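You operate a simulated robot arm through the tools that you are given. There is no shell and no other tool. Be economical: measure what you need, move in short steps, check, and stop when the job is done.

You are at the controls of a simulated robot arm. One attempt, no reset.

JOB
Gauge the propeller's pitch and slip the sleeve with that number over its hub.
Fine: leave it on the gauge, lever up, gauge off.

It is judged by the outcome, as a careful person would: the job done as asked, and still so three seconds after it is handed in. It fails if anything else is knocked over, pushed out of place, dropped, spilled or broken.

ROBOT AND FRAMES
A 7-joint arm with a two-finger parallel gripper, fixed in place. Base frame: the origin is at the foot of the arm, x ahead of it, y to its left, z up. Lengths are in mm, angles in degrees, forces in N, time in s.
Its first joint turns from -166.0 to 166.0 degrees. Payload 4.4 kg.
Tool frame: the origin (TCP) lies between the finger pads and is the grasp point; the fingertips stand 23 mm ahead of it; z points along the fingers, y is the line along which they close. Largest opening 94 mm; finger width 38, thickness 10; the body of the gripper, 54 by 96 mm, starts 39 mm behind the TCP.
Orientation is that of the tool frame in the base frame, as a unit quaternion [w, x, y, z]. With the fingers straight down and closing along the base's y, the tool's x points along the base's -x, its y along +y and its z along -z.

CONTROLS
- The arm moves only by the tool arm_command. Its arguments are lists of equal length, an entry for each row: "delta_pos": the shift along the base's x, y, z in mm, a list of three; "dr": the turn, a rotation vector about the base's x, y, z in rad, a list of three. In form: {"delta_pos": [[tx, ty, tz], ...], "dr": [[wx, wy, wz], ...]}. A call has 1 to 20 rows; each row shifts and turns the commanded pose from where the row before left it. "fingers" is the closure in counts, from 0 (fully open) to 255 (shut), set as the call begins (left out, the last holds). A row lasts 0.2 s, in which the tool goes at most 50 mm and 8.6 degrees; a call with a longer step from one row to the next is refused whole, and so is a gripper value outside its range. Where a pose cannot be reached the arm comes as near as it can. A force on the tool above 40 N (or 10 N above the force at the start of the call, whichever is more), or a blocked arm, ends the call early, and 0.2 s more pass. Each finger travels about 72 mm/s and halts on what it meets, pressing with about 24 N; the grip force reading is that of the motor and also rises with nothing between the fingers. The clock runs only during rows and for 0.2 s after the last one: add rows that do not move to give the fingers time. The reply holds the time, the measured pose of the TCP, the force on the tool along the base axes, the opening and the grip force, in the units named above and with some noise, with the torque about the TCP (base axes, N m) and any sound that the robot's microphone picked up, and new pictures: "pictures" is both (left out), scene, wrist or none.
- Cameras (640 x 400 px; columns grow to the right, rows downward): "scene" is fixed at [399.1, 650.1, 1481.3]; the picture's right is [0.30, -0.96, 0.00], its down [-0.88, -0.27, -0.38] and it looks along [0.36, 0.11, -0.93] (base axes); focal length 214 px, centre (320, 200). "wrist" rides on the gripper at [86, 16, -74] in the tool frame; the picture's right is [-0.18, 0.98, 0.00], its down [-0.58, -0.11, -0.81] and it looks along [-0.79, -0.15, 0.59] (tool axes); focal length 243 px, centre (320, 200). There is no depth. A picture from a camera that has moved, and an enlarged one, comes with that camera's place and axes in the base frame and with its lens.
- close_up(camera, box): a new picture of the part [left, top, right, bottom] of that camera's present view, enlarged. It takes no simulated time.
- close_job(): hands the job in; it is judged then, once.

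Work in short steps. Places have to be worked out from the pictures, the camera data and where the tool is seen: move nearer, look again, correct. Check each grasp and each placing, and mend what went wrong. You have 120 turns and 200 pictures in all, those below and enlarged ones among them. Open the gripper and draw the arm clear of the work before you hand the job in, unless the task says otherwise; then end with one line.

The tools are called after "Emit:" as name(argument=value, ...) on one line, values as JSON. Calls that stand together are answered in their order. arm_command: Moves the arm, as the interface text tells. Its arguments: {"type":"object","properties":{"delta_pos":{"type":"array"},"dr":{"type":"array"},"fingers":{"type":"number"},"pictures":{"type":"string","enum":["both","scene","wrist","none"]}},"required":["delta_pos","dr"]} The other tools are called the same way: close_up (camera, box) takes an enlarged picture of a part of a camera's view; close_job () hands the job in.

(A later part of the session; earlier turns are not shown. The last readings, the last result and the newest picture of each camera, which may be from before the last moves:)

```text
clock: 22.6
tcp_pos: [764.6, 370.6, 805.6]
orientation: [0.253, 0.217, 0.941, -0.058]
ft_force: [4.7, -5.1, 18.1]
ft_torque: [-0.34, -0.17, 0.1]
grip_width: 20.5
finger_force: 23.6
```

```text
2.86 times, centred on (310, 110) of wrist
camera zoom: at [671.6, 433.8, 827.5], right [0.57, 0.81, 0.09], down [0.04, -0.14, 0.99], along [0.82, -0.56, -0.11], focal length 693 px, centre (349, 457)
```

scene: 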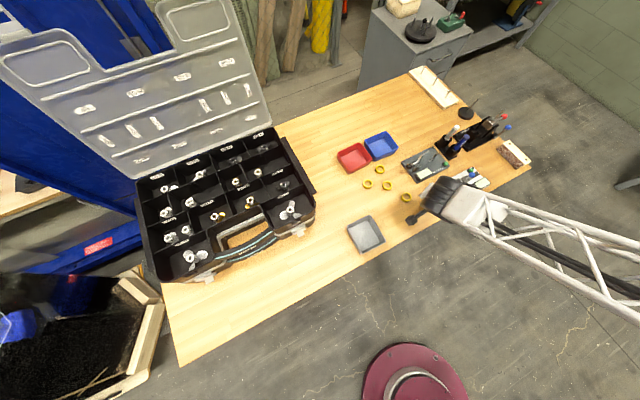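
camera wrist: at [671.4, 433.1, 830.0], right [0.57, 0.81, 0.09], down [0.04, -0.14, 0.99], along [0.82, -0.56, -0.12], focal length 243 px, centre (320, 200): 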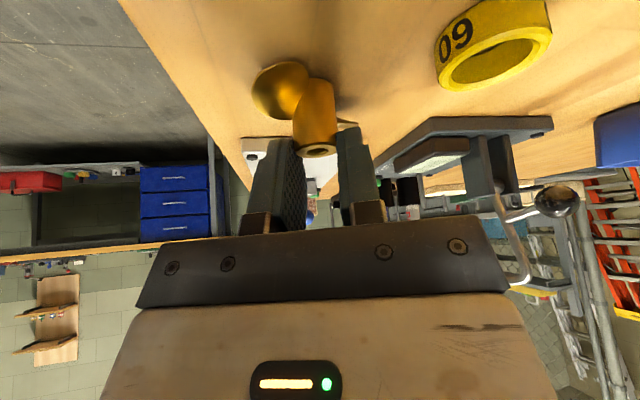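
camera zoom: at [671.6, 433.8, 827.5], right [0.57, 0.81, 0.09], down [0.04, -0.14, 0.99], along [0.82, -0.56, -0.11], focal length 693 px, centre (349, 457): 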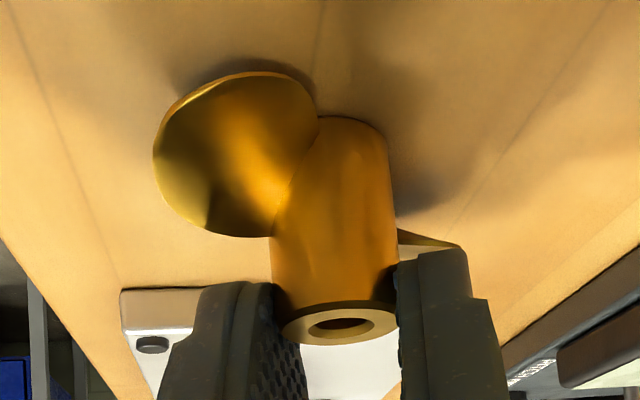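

Contact. Relieving slightly and opening, then rising clear.

Emit:
arm_command(delta_pos=[[0, 0, 1], [0, 0, 0], [0, 0, 0]], dr=[[0, 0, 0], [0, 0, 0], [0, 0, 0]], fingers=130, pictures="none")

Emit:
arm_command(delta_pos=[[0, 0, 15], [0, 0, 25], [-10, -5, 30], [-15, -5, 30]], dr=[[0, 0, 0], [0, 0, 0], [0, 0, 0], [0, 0, 0]], pictures="wrist")

```text
clock: 23.4
tcp_pos: [764.8, 372.7, 804.9]
orientation: [0.253, 0.216, 0.941, -0.058]
ft_force: [-0.7, -0.1, -0.9]
ft_torque: [-0.03, -0.03, 0.05]
grip_width: 46.2
finger_force: 0.0
```

```text
clock: 24.4
tcp_pos: [740.4, 359.7, 904.6]
orientation: [0.252, 0.217, 0.941, -0.058]
ft_force: [-0.1, 0.3, -0.3]
ft_torque: [-0.01, -0.01, 0.01]
grip_width: 46.0
finger_force: 0.0
camera wrist: at [645.2, 422.9, 926.8], right [0.57, 0.81, 0.09], down [0.04, -0.14, 0.99], along [0.82, -0.56, -0.12], focal length 243 px, centre (320, 200)
```

wrist: 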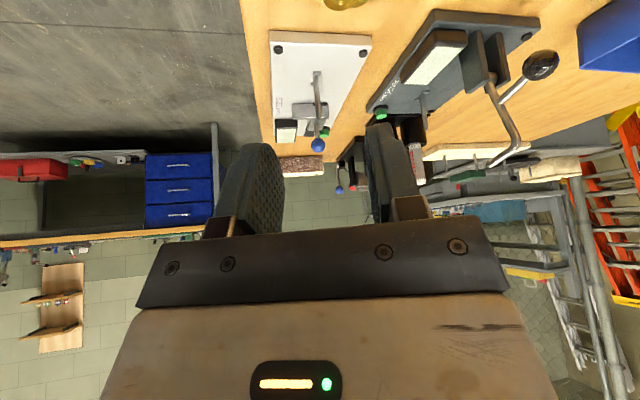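

Now straightening the tool and backing off to look at propeller and sleeves from above.

Emit:
arm_command(delta_pos=[[-20, 0, 10], [-20, 0, 10], [-20, 0, 10], [-20, 0, 10], [-10, 0, 0], [-10, 0, 0], [0, 0, 0], [0, 0, 0]], dr=[[0.0567, 0.117, 0], [0.0567, 0.117, 0], [0.0567, 0.117, 0], [0.0567, 0.117, 0], [0, 0, 0.113], [0, 0, 0.113], [0, 0, 0.113], [0, 0, 0.113]], fingers=0, pictures="wrist")

Emit:
close_up(camera="wrist", box=[260, 80, 400, 190])

```text
clock: 26.2
tcp_pos: [638.2, 361.3, 946.0]
orientation: [0.003, -0.001, 1.0, 0.0]
ft_force: [0.1, 0.5, -0.3]
ft_torque: [-0.03, -0.03, 0.03]
grip_width: 94.0
finger_force: 0.0
camera wrist: at [553.0, 376.4, 1020.3], right [0.18, 0.98, 0.0], down [0.58, -0.11, 0.81], along [0.8, -0.15, -0.59], focal length 243 px, centre (320, 200)
```

wrist: 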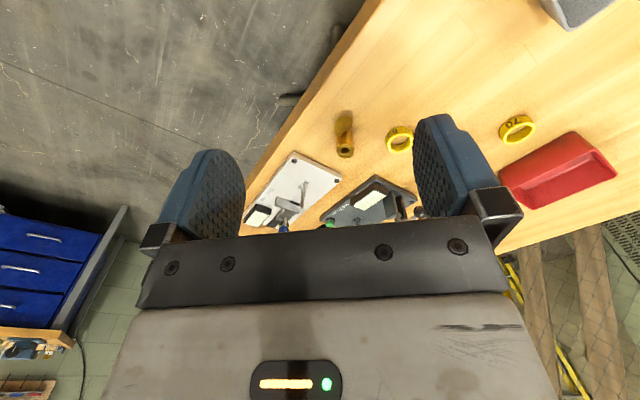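

```text
3.64 times, centred on (330, 135) of wrist
camera zoom: at [553.0, 376.4, 1020.3], right [0.18, 0.98, 0.0], down [0.58, -0.11, 0.81], along [0.8, -0.15, -0.59], focal length 882 px, centre (284, 436)
```

zoom: 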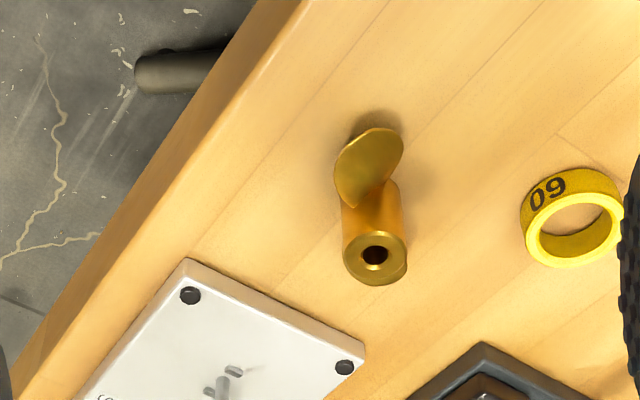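

Propeller stands at (763,368.5), blades ≈ along x. Checking it and the sleeve numbers in close-ups.

Emit:
close_up(camera="scene", box=[409, 192, 449, 217])

Emit:
close_up(camera="wrist", box=[380, 95, 560, 165])

```text
16.00 times, centred on (429, 204) of scene
camera zoom: at [399.1, 650.1, 1481.3], right [0.3, -0.96, 0.0], down [-0.88, -0.27, -0.38], along [0.36, 0.11, -0.93], focal length 3432 px, centre (-1424, 128)
```

zoom: 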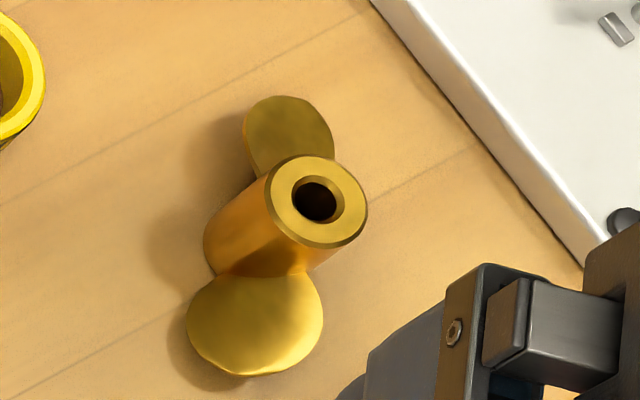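

```text
3.56 times, centred on (470, 130) of wrist
camera zoom: at [553.0, 376.4, 1020.3], right [0.18, 0.98, 0.0], down [0.58, -0.11, 0.81], along [0.8, -0.15, -0.59], focal length 863 px, centre (-213, 449)
```

zoom: 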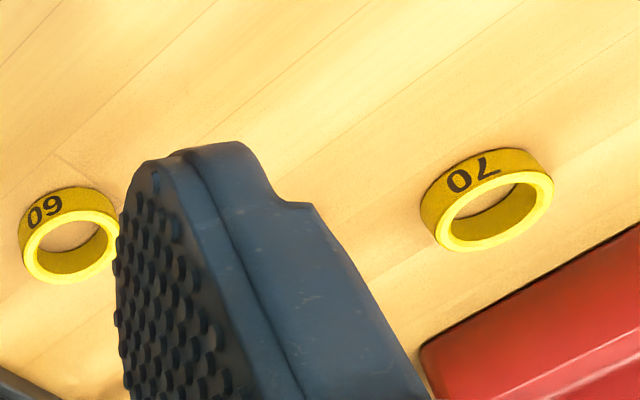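

Sleeves: 60 at (778,441), 70 at (787,585), 100 at (802,513), 50 at (861,552). Before regripping, I'll test the reach and view of the pin with the placement orientation (yaw 15°, tilt 30°), empty.

Emit:
arm_command(delta_pos=[[30, -3, 5], [40, -3, 5], [40, -3, 5], [40, -3, 0], [40, -3, 0], [40, 0, 0], [32, 0, 0]], dr=[[0, 0, 0.131], [0, 0, 0.131], [0.0338, -0.1255, 0], [0.0338, -0.1255, 0], [0.0338, -0.1255, 0], [0.0338, -0.1255, 0], [0, 0, 0]], fingers=146, pictures="wrist")

Emit:
close_up(camera="wrist", box=[260, 0, 420, 130])

```text
clock: 27.8
tcp_pos: [903.2, 344.7, 961.3]
orientation: [0.258, -0.127, 0.957, 0.034]
ft_force: [-0.2, 0.2, -0.1]
ft_torque: [0.01, 0.01, 0.01]
grip_width: 40.2
finger_force: 0.0
camera wrist: at [790.6, 330.7, 982.8], right [-0.1, 0.99, 0.09], down [0.12, -0.08, 0.99], along [0.99, 0.11, -0.11], focal length 243 px, centre (320, 200)
```

wrist: 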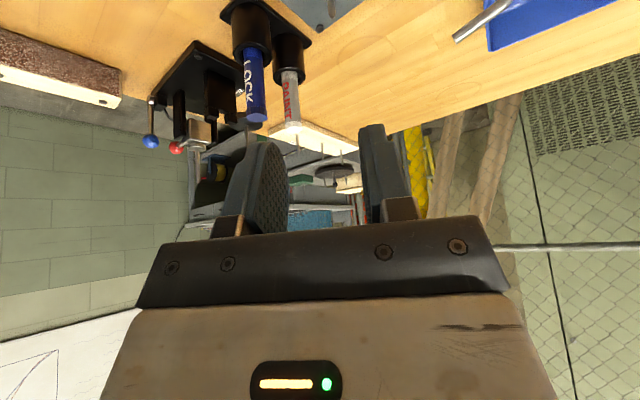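

```text
3.08 times, centred on (340, 65) of wrist
camera zoom: at [790.6, 330.7, 982.8], right [-0.1, 0.99, 0.09], down [0.12, -0.08, 0.99], along [0.99, 0.11, -0.11], focal length 746 px, centre (258, 615)
```

zoom: 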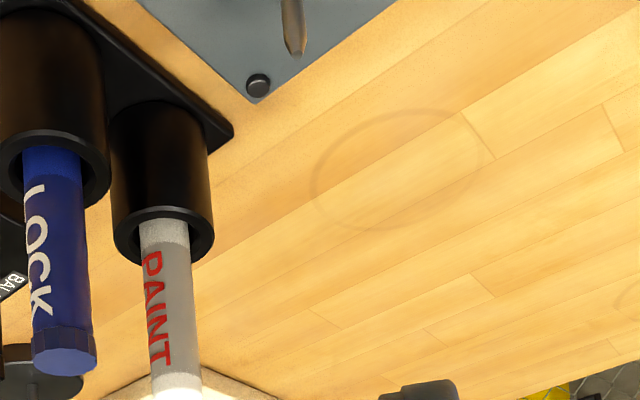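

Orientation fine. Moving over the pin at height and then lower.

Emit:
arm_command(delta_pos=[[20, 9, -15], [20, 9, -20], [22, 9, -25]], dr=[[0, 0, 0], [0, 0, 0], [0, 0, 0]], pictures="both")

Emit:
close_up(camera="scene", box=[390, 110, 510, 190])

Emit:
close_up(camera="wrist", box=[240, 0, 420, 120])

```text
clock: 28.6
tcp_pos: [963.5, 372.7, 905.0]
orientation: [0.258, -0.126, 0.957, 0.035]
ft_force: [0.4, 0.4, 0.5]
ft_torque: [0.01, 0.0, -0.02]
grip_width: 40.1
finger_force: 0.1
camera wrist: at [851.2, 358.8, 925.6], right [-0.1, 0.99, 0.09], down [0.12, -0.08, 0.99], along [0.99, 0.11, -0.11], focal length 243 px, centre (320, 200)
```

scene: 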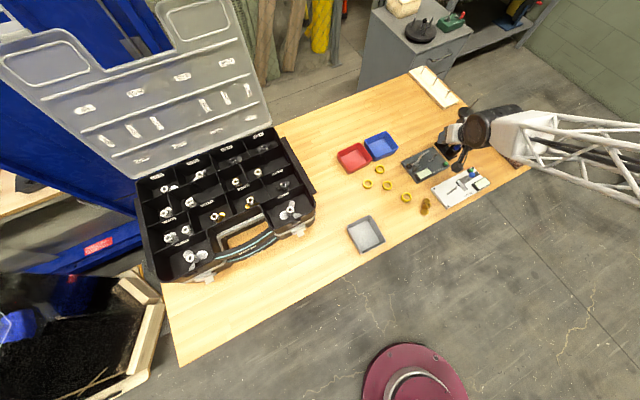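
wrist: 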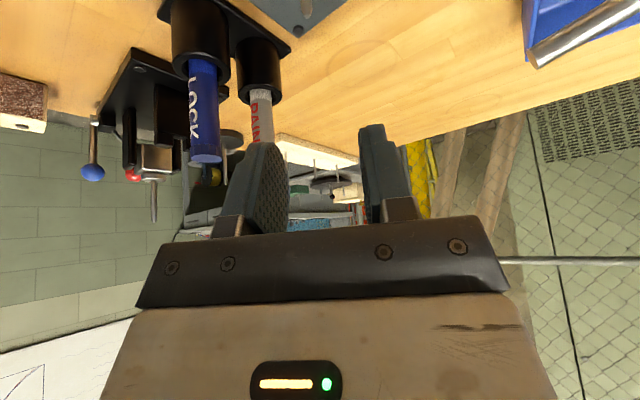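

```text
5.00 times, centred on (450, 150) of scene
camera zoom: at [399.1, 650.1, 1481.3], right [0.3, -0.96, 0.0], down [-0.88, -0.27, -0.38], along [0.36, 0.11, -0.93], focal length 1072 px, centre (-330, 450)
```

zoom: 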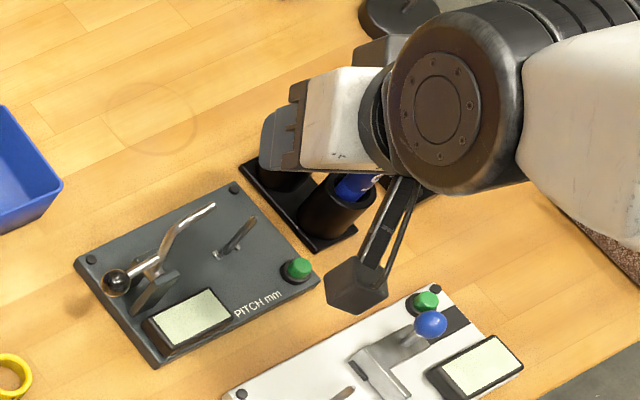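

```text
3.33 times, centred on (330, 60) of wrist
camera zoom: at [851.2, 358.8, 925.6], right [-0.1, 0.99, 0.09], down [0.12, -0.08, 0.99], along [0.99, 0.11, -0.11], focal length 809 px, centre (287, 667)
```

zoom: 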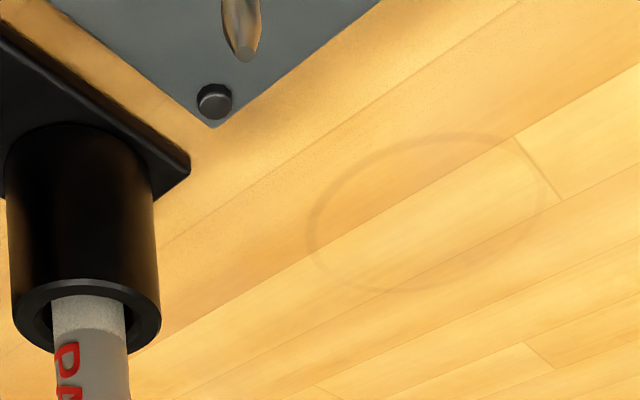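

Pin located at (967,373) again; pens stay ~25 mm clear of the gripper. Testing the reach down to seating height (fingers straddling the pin).

Emit:
arm_command(delta_pos=[[2, 0.5, -25], [0, 0, -25], [0, 0, -20], [0, 0, -15]], dr=[[0, 0, 0], [0, 0, 0], [0, 0, 0], [0, 0, 0]], pictures="wrist")

Emit:
close_up(camera="wrist", box=[220, 20, 420, 180])

Emit:
close_up(camera="scene", box=[390, 110, 510, 190])

```text
clock: 29.6
tcp_pos: [964.9, 372.5, 815.4]
orientation: [0.257, -0.127, 0.957, 0.034]
ft_force: [0.3, 0.3, 0.4]
ft_torque: [-0.01, 0.02, -0.03]
grip_width: 40.0
finger_force: 0.1
camera wrist: at [852.7, 358.4, 837.6], right [-0.1, 0.99, 0.09], down [0.12, -0.08, 0.99], along [0.99, 0.11, -0.12], focal length 243 px, centre (320, 200)
```

wrist: 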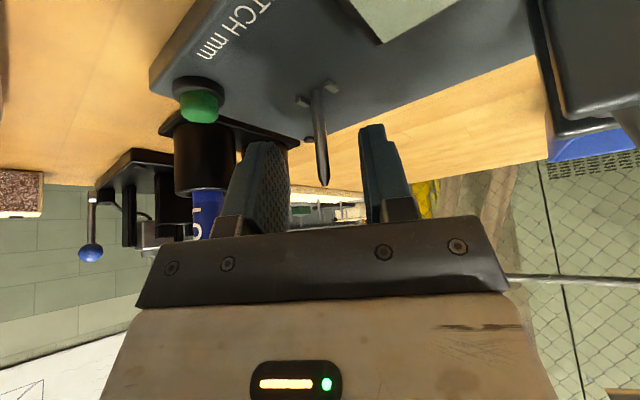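

```text
2.50 times, centred on (320, 100) of wrist
camera zoom: at [852.7, 358.4, 837.6], right [-0.1, 0.99, 0.09], down [0.12, -0.08, 0.99], along [0.99, 0.11, -0.12], focal length 606 px, centre (320, 450)
```

zoom: 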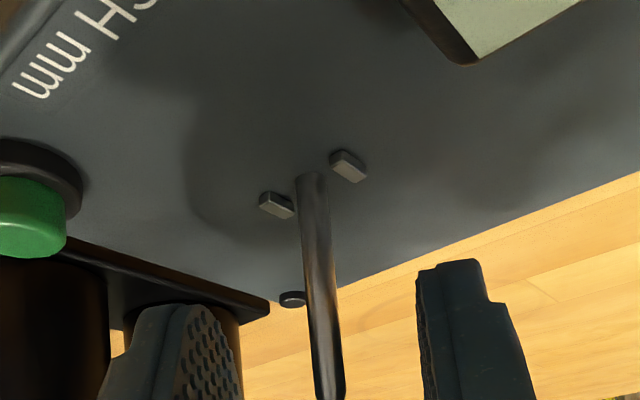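

```text
5.00 times, centred on (450, 150) of scene
camera zoom: at [399.1, 650.1, 1481.3], right [0.3, -0.96, 0.0], down [-0.88, -0.27, -0.38], along [0.36, 0.11, -0.93], focal length 1072 px, centre (-330, 450)
```

zoom: 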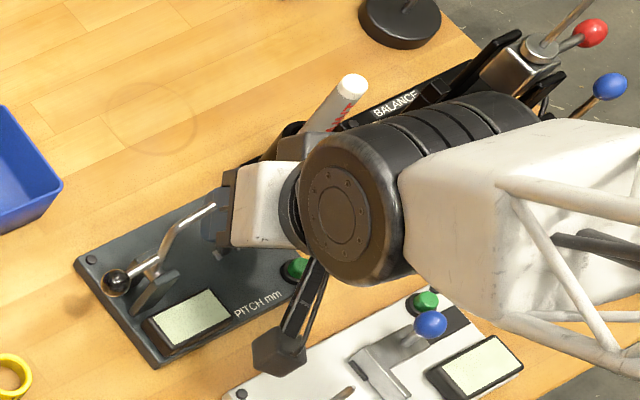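

Reach is fine; pin centre ≈(966,374), pegs along 134.5°. Going back to the propeller with yaw 58° for the regrip.

Emit:
arm_command(delta_pos=[[0, 0, 45], [0, 0, 45], [-34, 0, 10], [-34, 0, 0], [-34, 0, 0], [-34, 0, 0], [-34, 0, -10], [-33, -2, -20], [0, 0, -20]], dr=[[0, 0, 0], [0, 0, 0], [0, 0, 0.125], [0, 0, 0.125], [0, 0, 0.125], [0, 0, 0.125], [0, 0, 0.125], [0, 0, 0.125], [0, 0, 0]], pictures="wrist")

Emit:
close_up(camera="wrist", box=[240, 0, 400, 130])

```text
clock: 31.6
tcp_pos: [761.0, 370.3, 866.7]
orientation: [0.228, -0.468, 0.844, 0.126]
ft_force: [0.1, 0.5, -0.1]
ft_torque: [0.01, 0.03, 0.01]
grip_width: 40.2
finger_force: 0.1
camera wrist: at [688.8, 282.8, 887.7], right [-0.75, 0.66, 0.09], down [0.14, 0.03, 0.99], along [0.65, 0.75, -0.11], focal length 243 px, centre (320, 200)
```

wrist: 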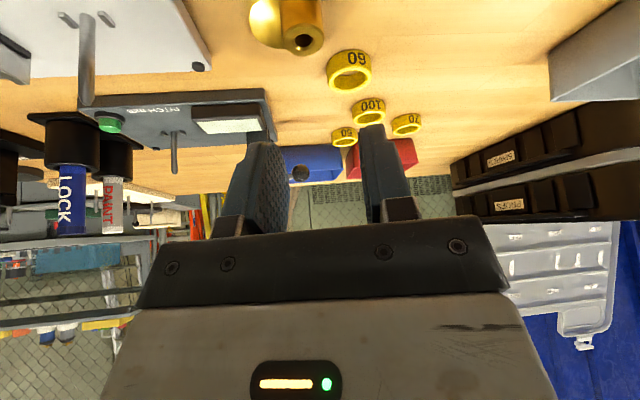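

```text
3.08 times, centred on (320, 65) of wrist
camera zoom: at [688.8, 282.8, 887.7], right [-0.75, 0.66, 0.09], down [0.14, 0.03, 0.99], along [0.65, 0.75, -0.11], focal length 746 px, centre (320, 615)
```

zoom: 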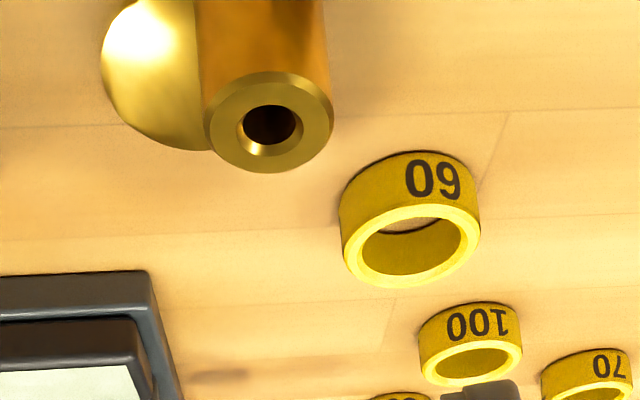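

Hub top measured at (764.5,368). Checking the "60" glyph, then descending for the grip.

Emit:
close_up(camera="wrist", box=[320, 35, 380, 80])

Emit:
arm_command(delta_pos=[[2, -1, -20], [1, -1, -20], [0, 0, -13], [0, 0, -7]], dr=[[0, 0, 0], [0, 0, 0], [0, 0, 0], [0, 0, 0]], pictures="none")

Emit:
close_up(camera="wrist", box=[220, 60, 420, 220])

```text
8.89 times, centred on (350, 58) of wrist
camera zoom: at [688.8, 282.8, 887.7], right [-0.75, 0.66, 0.09], down [0.14, 0.03, 0.99], along [0.65, 0.75, -0.11], focal length 2157 px, centre (53, 1467)
```

zoom: 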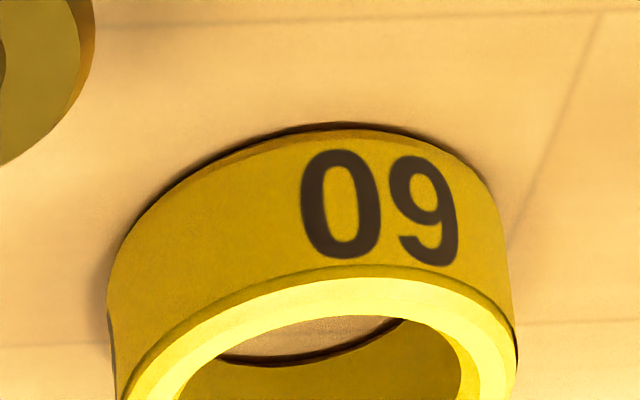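

```text
clock: 32.6
tcp_pos: [765.7, 369.7, 806.6]
orientation: [0.226, -0.468, 0.845, 0.125]
ft_force: [-0.9, 0.4, 0.1]
ft_torque: [-0.01, 0.01, 0.03]
grip_width: 39.9
finger_force: 0.1
```

```text
2.50 times, centred on (320, 140) of wrist
camera zoom: at [692.6, 282.2, 827.2], right [-0.75, 0.66, 0.09], down [0.15, 0.03, 0.99], along [0.65, 0.75, -0.12], focal length 606 px, centre (320, 350)
```

zoom: 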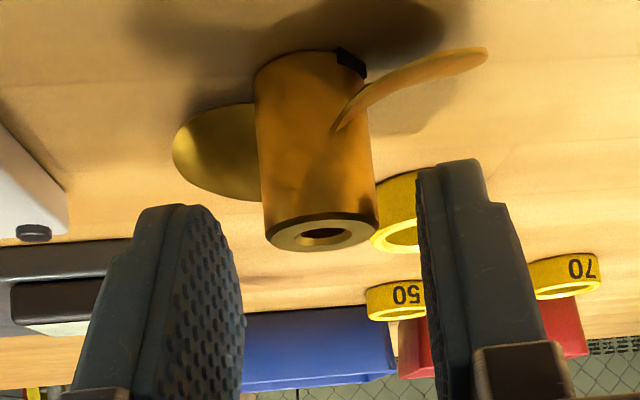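

It is 60. The view also shows the slot under the −x blade. Hub is centred between the pads; closing.

Emit:
arm_command(delta_pos=[[-1, -1, 0], [0, 0, 0], [0, 0, 0], [0, 0, 0]], dr=[[0, 0, 0], [0, 0, 0], [0, 0, 0], [0, 0, 0]], fingers=255, pictures="none")

Emit:
close_up(camera="wrist", box=[220, 60, 420, 220])

```text
clock: 33.6
tcp_pos: [763.8, 368.6, 805.0]
orientation: [0.227, -0.468, 0.845, 0.126]
ft_force: [-0.1, -0.6, 1.5]
ft_torque: [-0.04, -0.05, 0.02]
grip_width: 22.8
finger_force: 24.2
```

```text
2.50 times, centred on (320, 140) of wrist
camera zoom: at [691.7, 281.3, 827.3], right [-0.75, 0.66, 0.09], down [0.15, 0.03, 0.99], along [0.65, 0.75, -0.12], focal length 606 px, centre (320, 350)
```

zoom: 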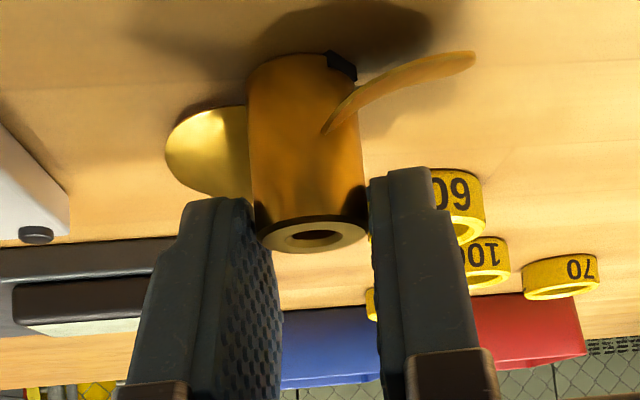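

Gripped (22.8 mm). Lifting a little and checking for slip.

Emit:
arm_command(delta_pos=[[0, 0, 10], [0, 0, 30], [0, 0, 40], [0, 0, 0]], dr=[[0, 0, 0], [0, 0, 0], [0, 0, 0], [0, 0, 0]], pictures="none")

Emit:
close_up(camera="wrist", box=[220, 60, 420, 220])

```text
clock: 34.6
tcp_pos: [762.1, 368.3, 884.1]
orientation: [0.226, -0.469, 0.845, 0.127]
ft_force: [-0.2, 0.1, -0.9]
ft_torque: [0.0, -0.01, 0.04]
grip_width: 22.5
finger_force: 24.1
```

```text
2.50 times, centred on (320, 140) of wrist
camera zoom: at [690.4, 281.7, 905.9], right [-0.75, 0.66, 0.09], down [0.15, 0.03, 0.99], along [0.65, 0.75, -0.12], focal length 606 px, centre (320, 350)
```

zoom: 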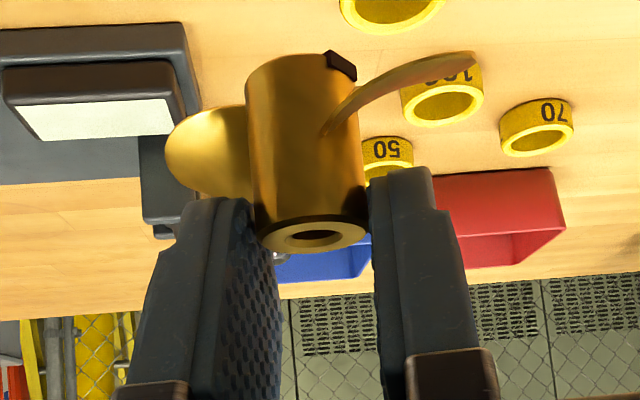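

Stable this time. Moving over the pin at z≈920 while yawing −44°.

Emit:
arm_command(delta_pos=[[0, 0, 36], [34, 0, 0], [34, 0, 0], [34, 0, 0], [34, 1, 0], [34, 2, 0], [33, 3, 0], [0, 0, 0]], dr=[[0, 0, 0], [0, 0, -0.128], [0, 0, -0.128], [0, 0, -0.128], [0, 0, -0.128], [0, 0, -0.128], [0, 0, -0.128], [0, 0, 0]], pictures="wrist")

Emit:
close_up(camera="wrist", box=[220, 0, 420, 160])

Emit:
close_up(camera="scene", box=[390, 110, 510, 190])

```text
clock: 36.4
tcp_pos: [969.6, 373.6, 924.2]
orientation: [0.257, -0.117, 0.959, 0.031]
ft_force: [-0.2, -0.6, -1.1]
ft_torque: [0.0, 0.01, -0.01]
grip_width: 22.7
finger_force: 24.1
camera wrist: at [857.4, 362.0, 945.3], right [-0.08, 0.99, 0.09], down [0.12, -0.08, 0.99], along [0.99, 0.09, -0.12], focal length 243 px, centre (320, 200)
```

wrist: 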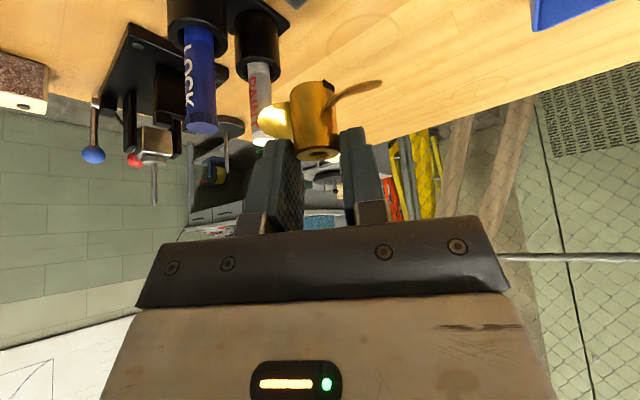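

```text
2.50 times, centred on (320, 80) of wrist
camera zoom: at [857.4, 362.0, 945.3], right [-0.08, 0.99, 0.09], down [0.12, -0.08, 0.99], along [0.99, 0.09, -0.12], focal length 606 px, centre (320, 500)
```

zoom: 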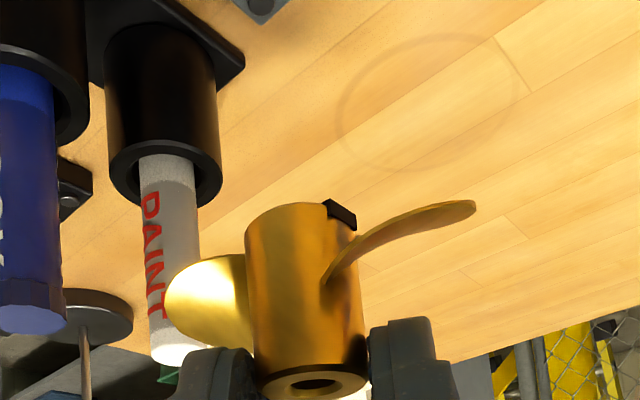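

```text
5.00 times, centred on (450, 150) of scene
camera zoom: at [399.1, 650.1, 1481.3], right [0.3, -0.96, 0.0], down [-0.88, -0.27, -0.38], along [0.36, 0.11, -0.93], focal length 1072 px, centre (-330, 450)
```

zoom: 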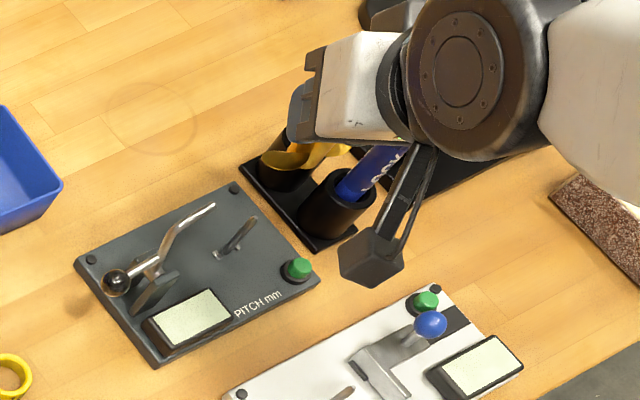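

Slot azimuth ≈136° – good. Shifting (−3,+1) to line the hub up with the pin and descending to just above its tip.

Emit:
arm_command(delta_pos=[[-3, 1, -20], [0, 0, -20], [0, 0, -12], [0, 0, 0]], dr=[[0, 0, 0], [0, 0, 0], [0, 0, 0], [0, 0, 0]], pictures="none")

Emit:
close_up(camera="wrist", box=[220, 30, 420, 190])

Emit:
close_up(camera="scene", box=[420, 120, 480, 170])

```text
clock: 37.4
tcp_pos: [965.5, 374.2, 869.3]
orientation: [0.257, -0.119, 0.959, 0.032]
ft_force: [-0.8, 0.1, -0.7]
ft_torque: [-0.01, -0.02, -0.02]
grip_width: 22.9
finger_force: 24.1
```

```text
2.50 times, centred on (320, 110) of wrist
camera zoom: at [852.7, 362.0, 890.6], right [-0.08, 0.99, 0.09], down [0.12, -0.08, 0.99], along [0.99, 0.09, -0.12], focal length 606 px, centre (320, 425)
```

zoom: 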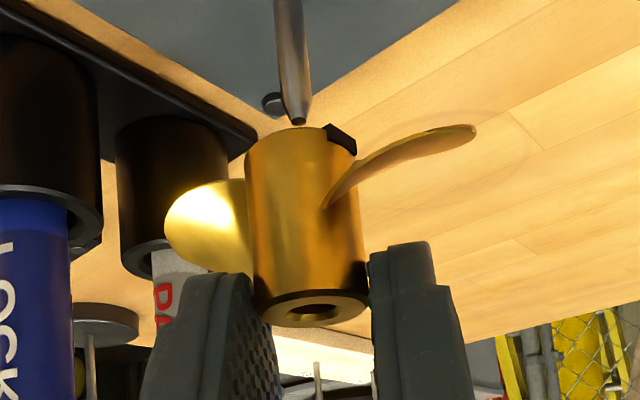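

```text
8.00 times, centred on (450, 145) of scene
camera zoom: at [399.1, 650.1, 1481.3], right [0.3, -0.96, 0.0], down [-0.88, -0.27, -0.38], along [0.36, 0.11, -0.93], focal length 1716 px, centre (-720, 640)
```

zoom: 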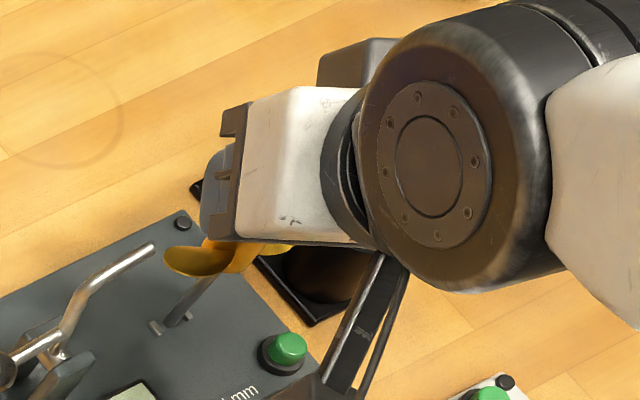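

Lateral alignment looks within 1 mm; depth is plausible. Creeping down onto the tip, watching force.

Emit:
arm_command(delta_pos=[[1, 0.5, -4], [0, 0, -4], [0, 0, -4], [0, 0, -2]], dr=[[0, 0, 0], [0, 0, 0], [0, 0, 0], [0, 0, 0]], pictures="none")

Emit:
close_up(camera="wrist", box=[220, 30, 420, 190])

```text
clock: 38.4
tcp_pos: [964.8, 374.8, 854.4]
orientation: [0.256, -0.118, 0.959, 0.031]
ft_force: [-2.4, -0.9, -0.9]
ft_torque: [-0.03, 0.12, -0.01]
grip_width: 22.7
finger_force: 24.1
```

```text
2.50 times, centred on (320, 110) of wrist
camera zoom: at [852.7, 362.7, 875.8], right [-0.08, 0.99, 0.09], down [0.13, -0.08, 0.99], along [0.99, 0.09, -0.12], focal length 606 px, centre (320, 425)
```

zoom: 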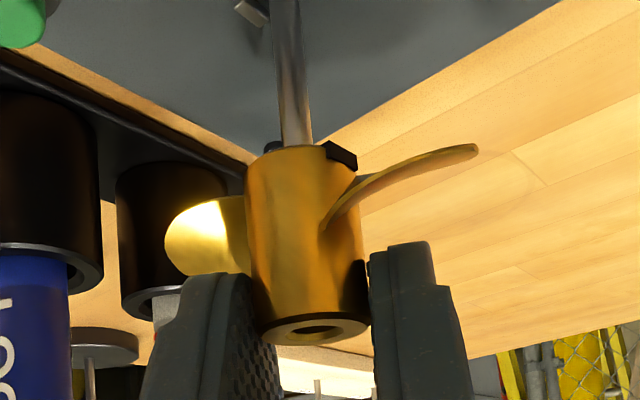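

The hub was pushed up ~3 mm in the grip with Fx≈−2.4, so the pin touches the bore's −x side: shifting −x a little.

Emit:
arm_command(delta_pos=[[-1, -0.3, 1], [-1, -0.2, 0], [0, 0, -2]], dr=[[0, 0, 0], [0, 0, 0], [0, 0, 0]], pictures="none")

Emit:
close_up(camera="wrist", box=[220, 30, 420, 190])

```text
clock: 39.2
tcp_pos: [964.0, 376.1, 853.8]
orientation: [0.257, -0.117, 0.959, 0.032]
ft_force: [-0.2, 0.0, -1.6]
ft_torque: [0.01, -0.02, 0.02]
grip_width: 22.6
finger_force: 24.4
```

```text
2.50 times, centred on (320, 110) of wrist
camera zoom: at [851.1, 362.8, 876.1], right [-0.08, 0.99, 0.09], down [0.12, -0.08, 0.99], along [0.99, 0.09, -0.12], focal length 606 px, centre (320, 425)
```

zoom: 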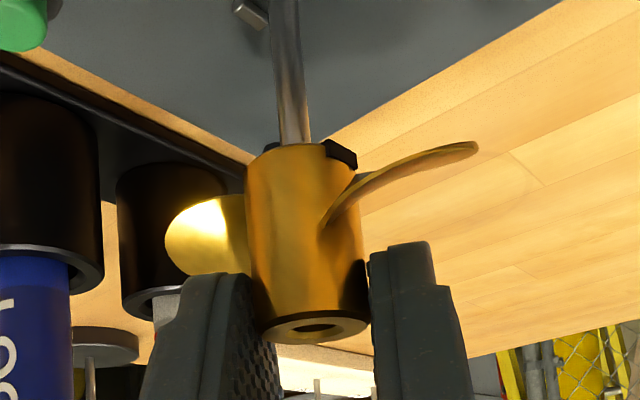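

Side force vanished. Descending 5 mm more.

Emit:
arm_command(delta_pos=[[0, 0, -2], [0, 0, -2], [0, 0, -1.5]], dr=[[0, 0, 0], [0, 0, 0], [0, 0, 0]], pictures="none")

Emit:
close_up(camera="wrist", box=[220, 30, 420, 190])

```text
clock: 40.0
tcp_pos: [962.8, 376.2, 848.5]
orientation: [0.257, -0.118, 0.959, 0.032]
ft_force: [-1.2, 0.2, -0.3]
ft_torque: [0.01, -0.01, -0.01]
grip_width: 22.7
finger_force: 24.5
```

```text
2.50 times, centred on (320, 110) of wrist
camera zoom: at [850.9, 363.5, 870.1], right [-0.08, 0.99, 0.09], down [0.12, -0.08, 0.99], along [0.99, 0.09, -0.12], focal length 606 px, centre (320, 425)
```

zoom: 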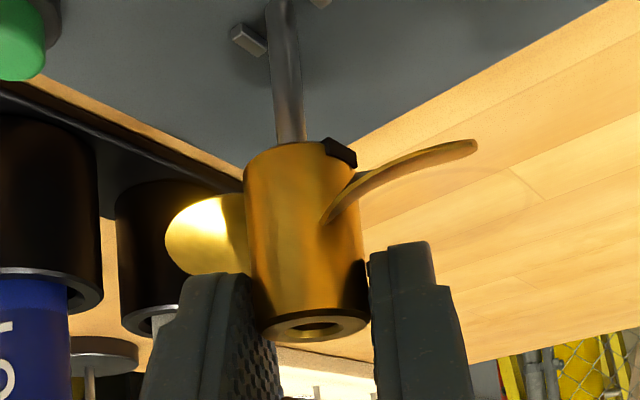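

The pin is inside the bore, no resistance. Continuing down 24 mm.

Emit:
arm_command(delta_pos=[[0, 0, -4], [0, 0, -4], [0, 0, -4], [0, 0, -4], [0, 0, -4], [0, 0, -4]], dr=[[0, 0, 0], [0, 0, 0], [0, 0, 0], [0, 0, 0], [0, 0, 0], [0, 0, 0]], pictures="none")

Emit:
close_up(camera="wrist", box=[220, 30, 420, 190])

```text
clock: 41.4
tcp_pos: [963.4, 374.9, 825.1]
orientation: [0.257, -0.117, 0.959, 0.031]
ft_force: [-0.4, 0.3, -0.7]
ft_torque: [-0.01, 0.01, -0.01]
grip_width: 22.6
finger_force: 24.0
```

```text
2.50 times, centred on (320, 110) of wrist
camera zoom: at [851.4, 363.2, 846.4], right [-0.08, 0.99, 0.09], down [0.12, -0.08, 0.99], along [0.99, 0.09, -0.12], focal length 606 px, centre (320, 425)
```

zoom: 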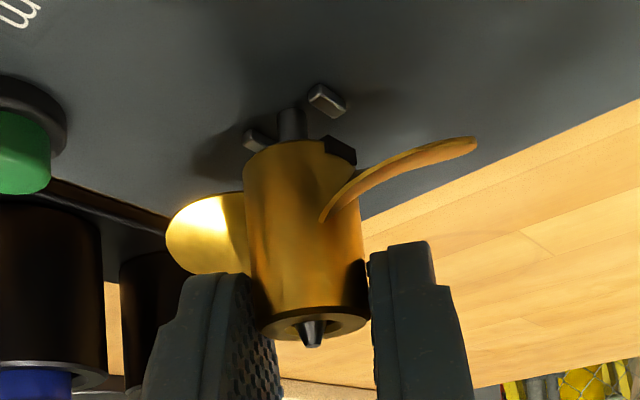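

Pin pokes through the bore. Continuing down toward the pegs in small steps.

Emit:
arm_command(delta_pos=[[0, 0, -3], [0, 0, -2], [0, 0, -2], [0, 0, -2]], dr=[[0, 0, 0], [0, 0, 0], [0, 0, 0], [0, 0, 0]], pictures="none")

Emit:
close_up(camera="wrist", box=[220, 30, 420, 190])

```text
clock: 42.4
tcp_pos: [963.5, 375.2, 816.2]
orientation: [0.257, -0.117, 0.959, 0.031]
ft_force: [0.1, 0.0, -1.4]
ft_torque: [-0.03, 0.02, 0.01]
grip_width: 22.8
finger_force: 24.0
```

```text
2.50 times, centred on (320, 110) of wrist
camera zoom: at [850.9, 363.1, 838.0], right [-0.08, 0.99, 0.09], down [0.12, -0.08, 0.99], along [0.99, 0.09, -0.12], focal length 606 px, centre (320, 425)
```

zoom: 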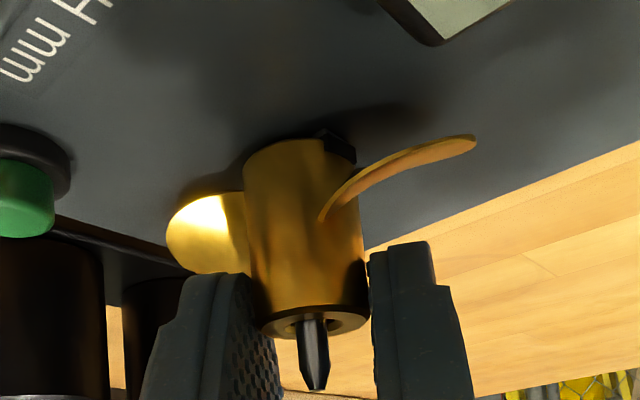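

Just at the pegs. Going on in 1 mm steps until it seats.

Emit:
arm_command(delta_pos=[[0, 0, -1], [0, 0, -1], [0, 0, -1], [0, 0, -1]], dr=[[0, 0, 0], [0, 0, 0], [0, 0, 0], [0, 0, 0]], pictures="none")

Emit:
close_up(camera="wrist", box=[270, 70, 390, 170])

```text
clock: 43.4
tcp_pos: [964.5, 376.8, 814.1]
orientation: [0.257, -0.118, 0.959, 0.033]
ft_force: [-1.6, -3.1, 13.6]
ft_torque: [0.01, -0.04, -0.01]
grip_width: 22.4
finger_force: 24.4
```

```text
4.00 times, centred on (330, 120) of wrist
camera zoom: at [851.4, 363.4, 834.9], right [-0.08, 0.99, 0.09], down [0.12, -0.08, 0.99], along [0.99, 0.09, -0.11], focal length 970 px, centre (280, 520)
```

zoom: 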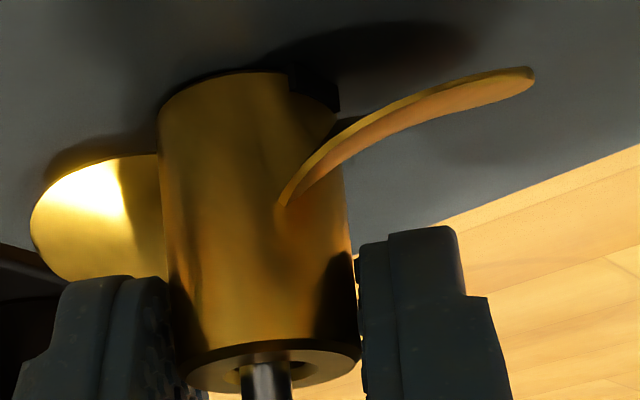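

Contact at 13.6 N; may be resting on the pegs. Trying a small twist while keeping light pressure.

Emit:
arm_command(delta_pos=[[0, 0, 0], [0, 0, 0], [0, 0, 0], [0, 0, 0]], dr=[[0, 0, -0.03], [0, 0, -0.03], [0, 0, -0.03], [0, 0, 0]], pictures="none")

Emit:
close_up(camera="wrist", box=[270, 70, 390, 170])

```text
clock: 44.4
tcp_pos: [962.9, 375.2, 811.6]
orientation: [0.258, -0.074, 0.963, 0.02]
ft_force: [0.2, 2.6, 10.2]
ft_torque: [0.17, -0.09, -0.02]
grip_width: 22.7
finger_force: 23.7
```

```text
4.00 times, centred on (330, 120) of wrist
camera zoom: at [850.4, 372.7, 833.9], right [0.01, 1.0, 0.09], down [0.12, -0.09, 0.99], along [0.99, 0.0, -0.12], focal length 970 px, centre (280, 520)
```

zoom: 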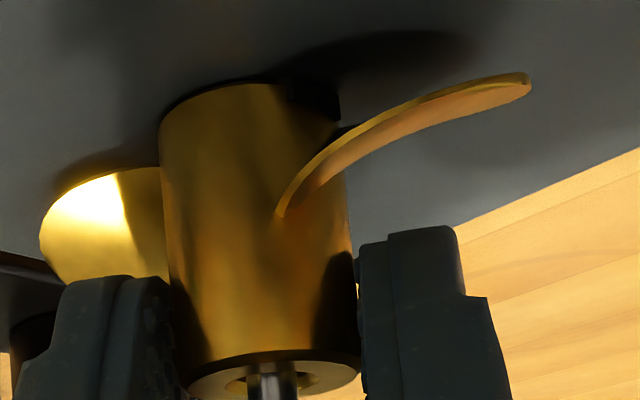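

Checking pin protrusion above the hub to judge seating.

Emit:
close_up(camera="wrist", box=[280, 80, 380, 200])

Emit:
close_up(camera="scene", box=[420, 130, 470, 170])

```text
3.33 times, centred on (330, 140) of wrist
camera zoom: at [850.4, 372.7, 833.9], right [0.01, 1.0, 0.09], down [0.12, -0.09, 0.99], along [0.99, 0.0, -0.12], focal length 809 px, centre (287, 400)
```

zoom: 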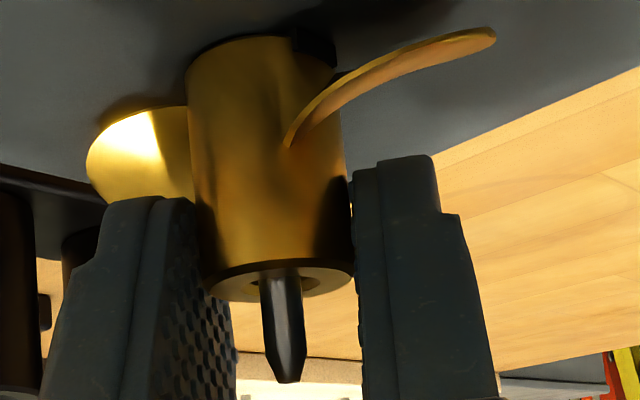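

```text
10.00 times, centred on (445, 150) of scene
camera zoom: at [399.1, 650.1, 1481.3], right [0.3, -0.96, 0.0], down [-0.88, -0.27, -0.38], along [0.36, 0.11, -0.93], focal length 2145 px, centre (-930, 700)
```

zoom: 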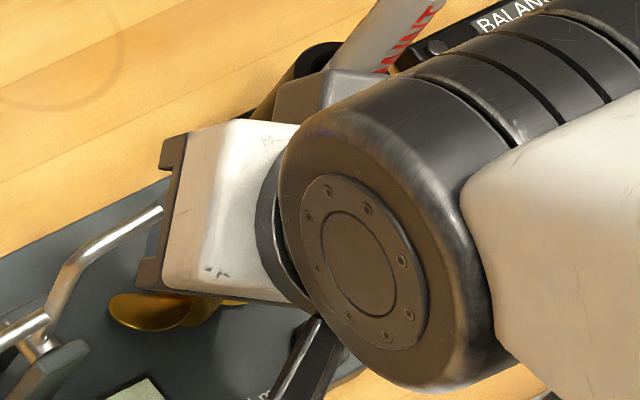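

Pin protrudes ≈14 mm, consistent with fully seated. Releasing and rising to inspect.

Emit:
arm_command(delta_pos=[[0, 0, 0.5], [0, 0, 0], [0, 0, 0]], dr=[[0, 0, 0], [0, 0, 0], [0, 0, 0]], fingers=150, pictures="none")

Emit:
close_up(camera="wrist", box=[250, 70, 400, 190])

```text
clock: 45.2
tcp_pos: [964.1, 375.2, 811.9]
orientation: [0.257, -0.074, 0.963, 0.019]
ft_force: [-0.5, 0.5, -1.1]
ft_torque: [0.01, -0.04, 0.02]
grip_width: 38.8
finger_force: 0.0
```

```text
3.33 times, centred on (325, 130) of wrist
camera zoom: at [850.5, 373.2, 833.9], right [0.01, 1.0, 0.09], down [0.12, -0.09, 0.99], along [0.99, 0.0, -0.12], focal length 809 px, centre (303, 433)
```

zoom: 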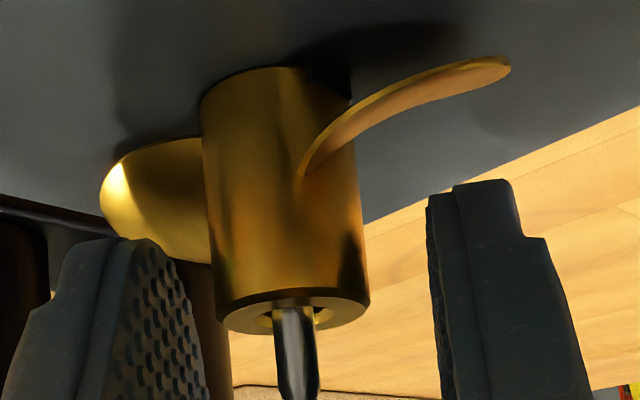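

Released cleanly. Rising straight up and looking down on it.

Emit:
arm_command(delta_pos=[[0, 0, 30], [0, 0, 40], [-20, -5, 30], [-40, -10, 10]], dr=[[0, 0, 0], [0, 0, 0], [0, 0, 0], [0, 0, 0]], pictures="none")

Emit:
close_up(camera="scene", box=[400, 135, 470, 185])

Emit:
close_up(camera="wrist", box=[250, 0, 400, 120])

```text
clock: 46.2
tcp_pos: [901.0, 358.6, 923.4]
orientation: [0.257, -0.074, 0.963, 0.02]
ft_force: [0.7, 0.2, -0.6]
ft_torque: [0.02, -0.04, 0.03]
grip_width: 38.9
finger_force: 0.2
```

```text
8.00 times, centred on (435, 160) of scene
camera zoom: at [399.1, 650.1, 1481.3], right [0.3, -0.96, 0.0], down [-0.88, -0.27, -0.38], along [0.36, 0.11, -0.93], focal length 1716 px, centre (-600, 520)
```

zoom: 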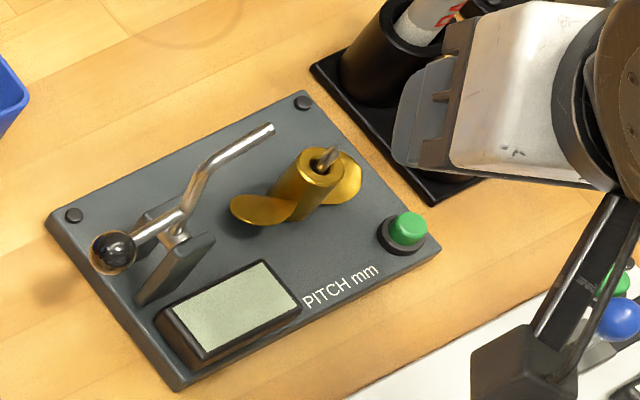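

```text
3.33 times, centred on (325, 60) of wrist
camera zoom: at [789.7, 355.9, 945.3], right [0.01, 1.0, 0.09], down [0.12, -0.09, 0.99], along [0.99, 0.0, -0.12], focal length 809 px, centre (303, 667)
```

zoom: 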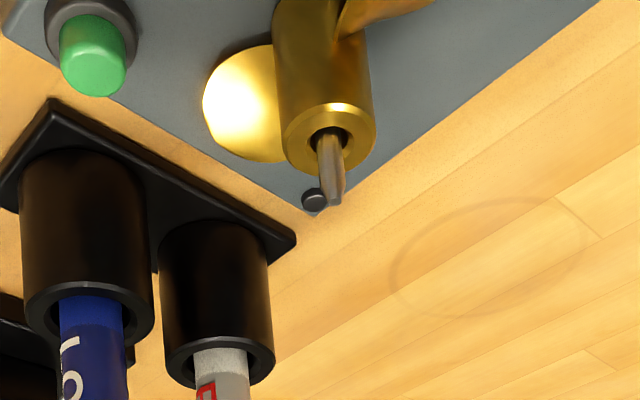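

Propeller sits on the pin with blades along the lever line. Close-up to confirm it is fully seated.

Emit:
close_up(camera="scene", box=[425, 148, 450, 168])

```text
16.00 times, centred on (438, 158) of scene
camera zoom: at [399.1, 650.1, 1481.3], right [0.3, -0.96, 0.0], down [-0.88, -0.27, -0.38], along [0.36, 0.11, -0.93], focal length 3432 px, centre (-1560, 872)
```

zoom: 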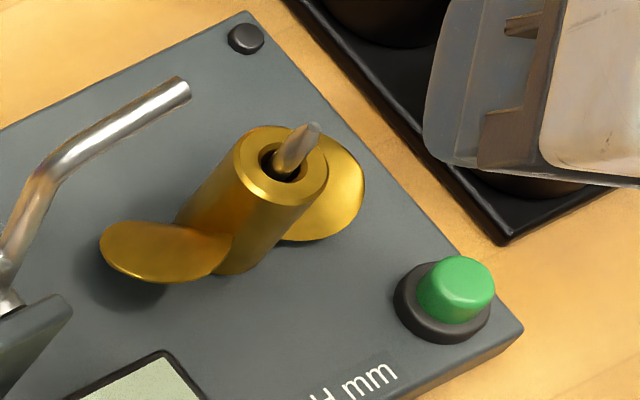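

Seated (hub top ≈798–800). Next: power button at ≈(949.5,327, top ~787). Closing the fingers and moving above it.

Emit:
arm_command(delta_pos=[[15, -10, -10], [20, -10, -20], [18, -10, -30], [0, 0, 0]], dr=[[0, 0, 0], [0, 0, 0], [0, 0, 0], [0, 0, 0]], fingers=255, pictures="wrist")

Emit:
close_up(camera="wrist", box=[220, 20, 420, 200])

Emit:
close_up(camera="scene", box=[410, 130, 490, 190])

```text
clock: 47.2
tcp_pos: [957.4, 329.4, 865.5]
orientation: [0.259, -0.075, 0.963, 0.021]
ft_force: [-0.9, 0.0, 0.3]
ft_torque: [-0.01, -0.02, 0.0]
grip_width: 0.0
finger_force: 23.7
camera wrist: at [844.1, 328.3, 887.4], right [0.01, 1.0, 0.09], down [0.12, -0.09, 0.99], along [0.99, 0.0, -0.12], focal length 243 px, centre (320, 200)
```

wrist: 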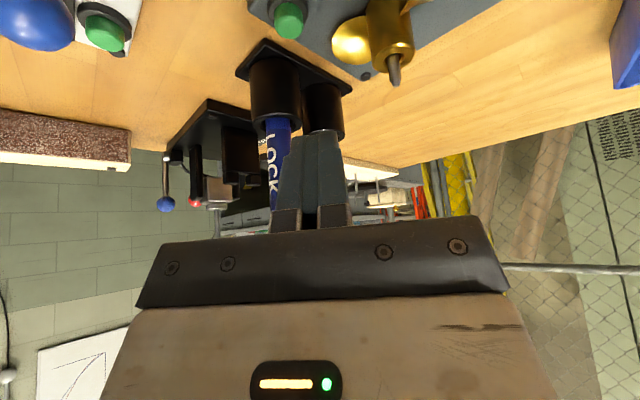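

```text
2.22 times, centred on (320, 110) of wrist
camera zoom: at [844.1, 328.3, 887.4], right [0.01, 1.0, 0.09], down [0.12, -0.09, 0.99], along [0.99, 0.0, -0.12], focal length 539 px, centre (320, 400)
```

zoom: 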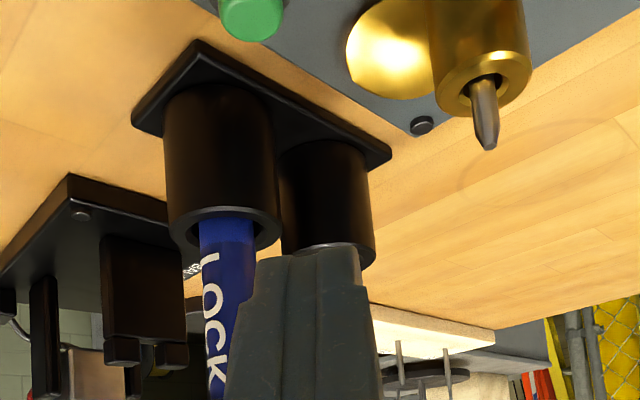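

```text
6.67 times, centred on (450, 160) of scene
camera zoom: at [399.1, 650.1, 1481.3], right [0.3, -0.96, 0.0], down [-0.88, -0.27, -0.38], along [0.36, 0.11, -0.93], focal length 1430 px, centre (-547, 467)
```

zoom: 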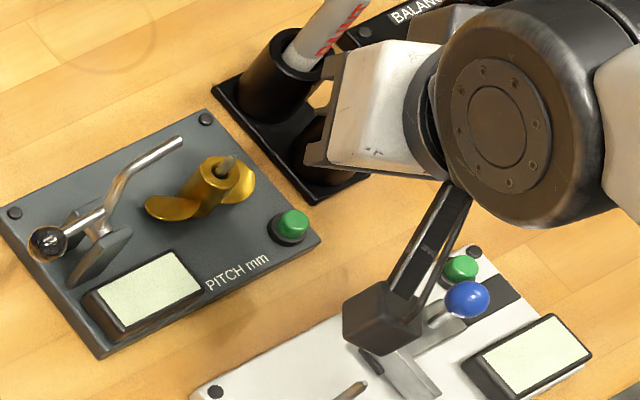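

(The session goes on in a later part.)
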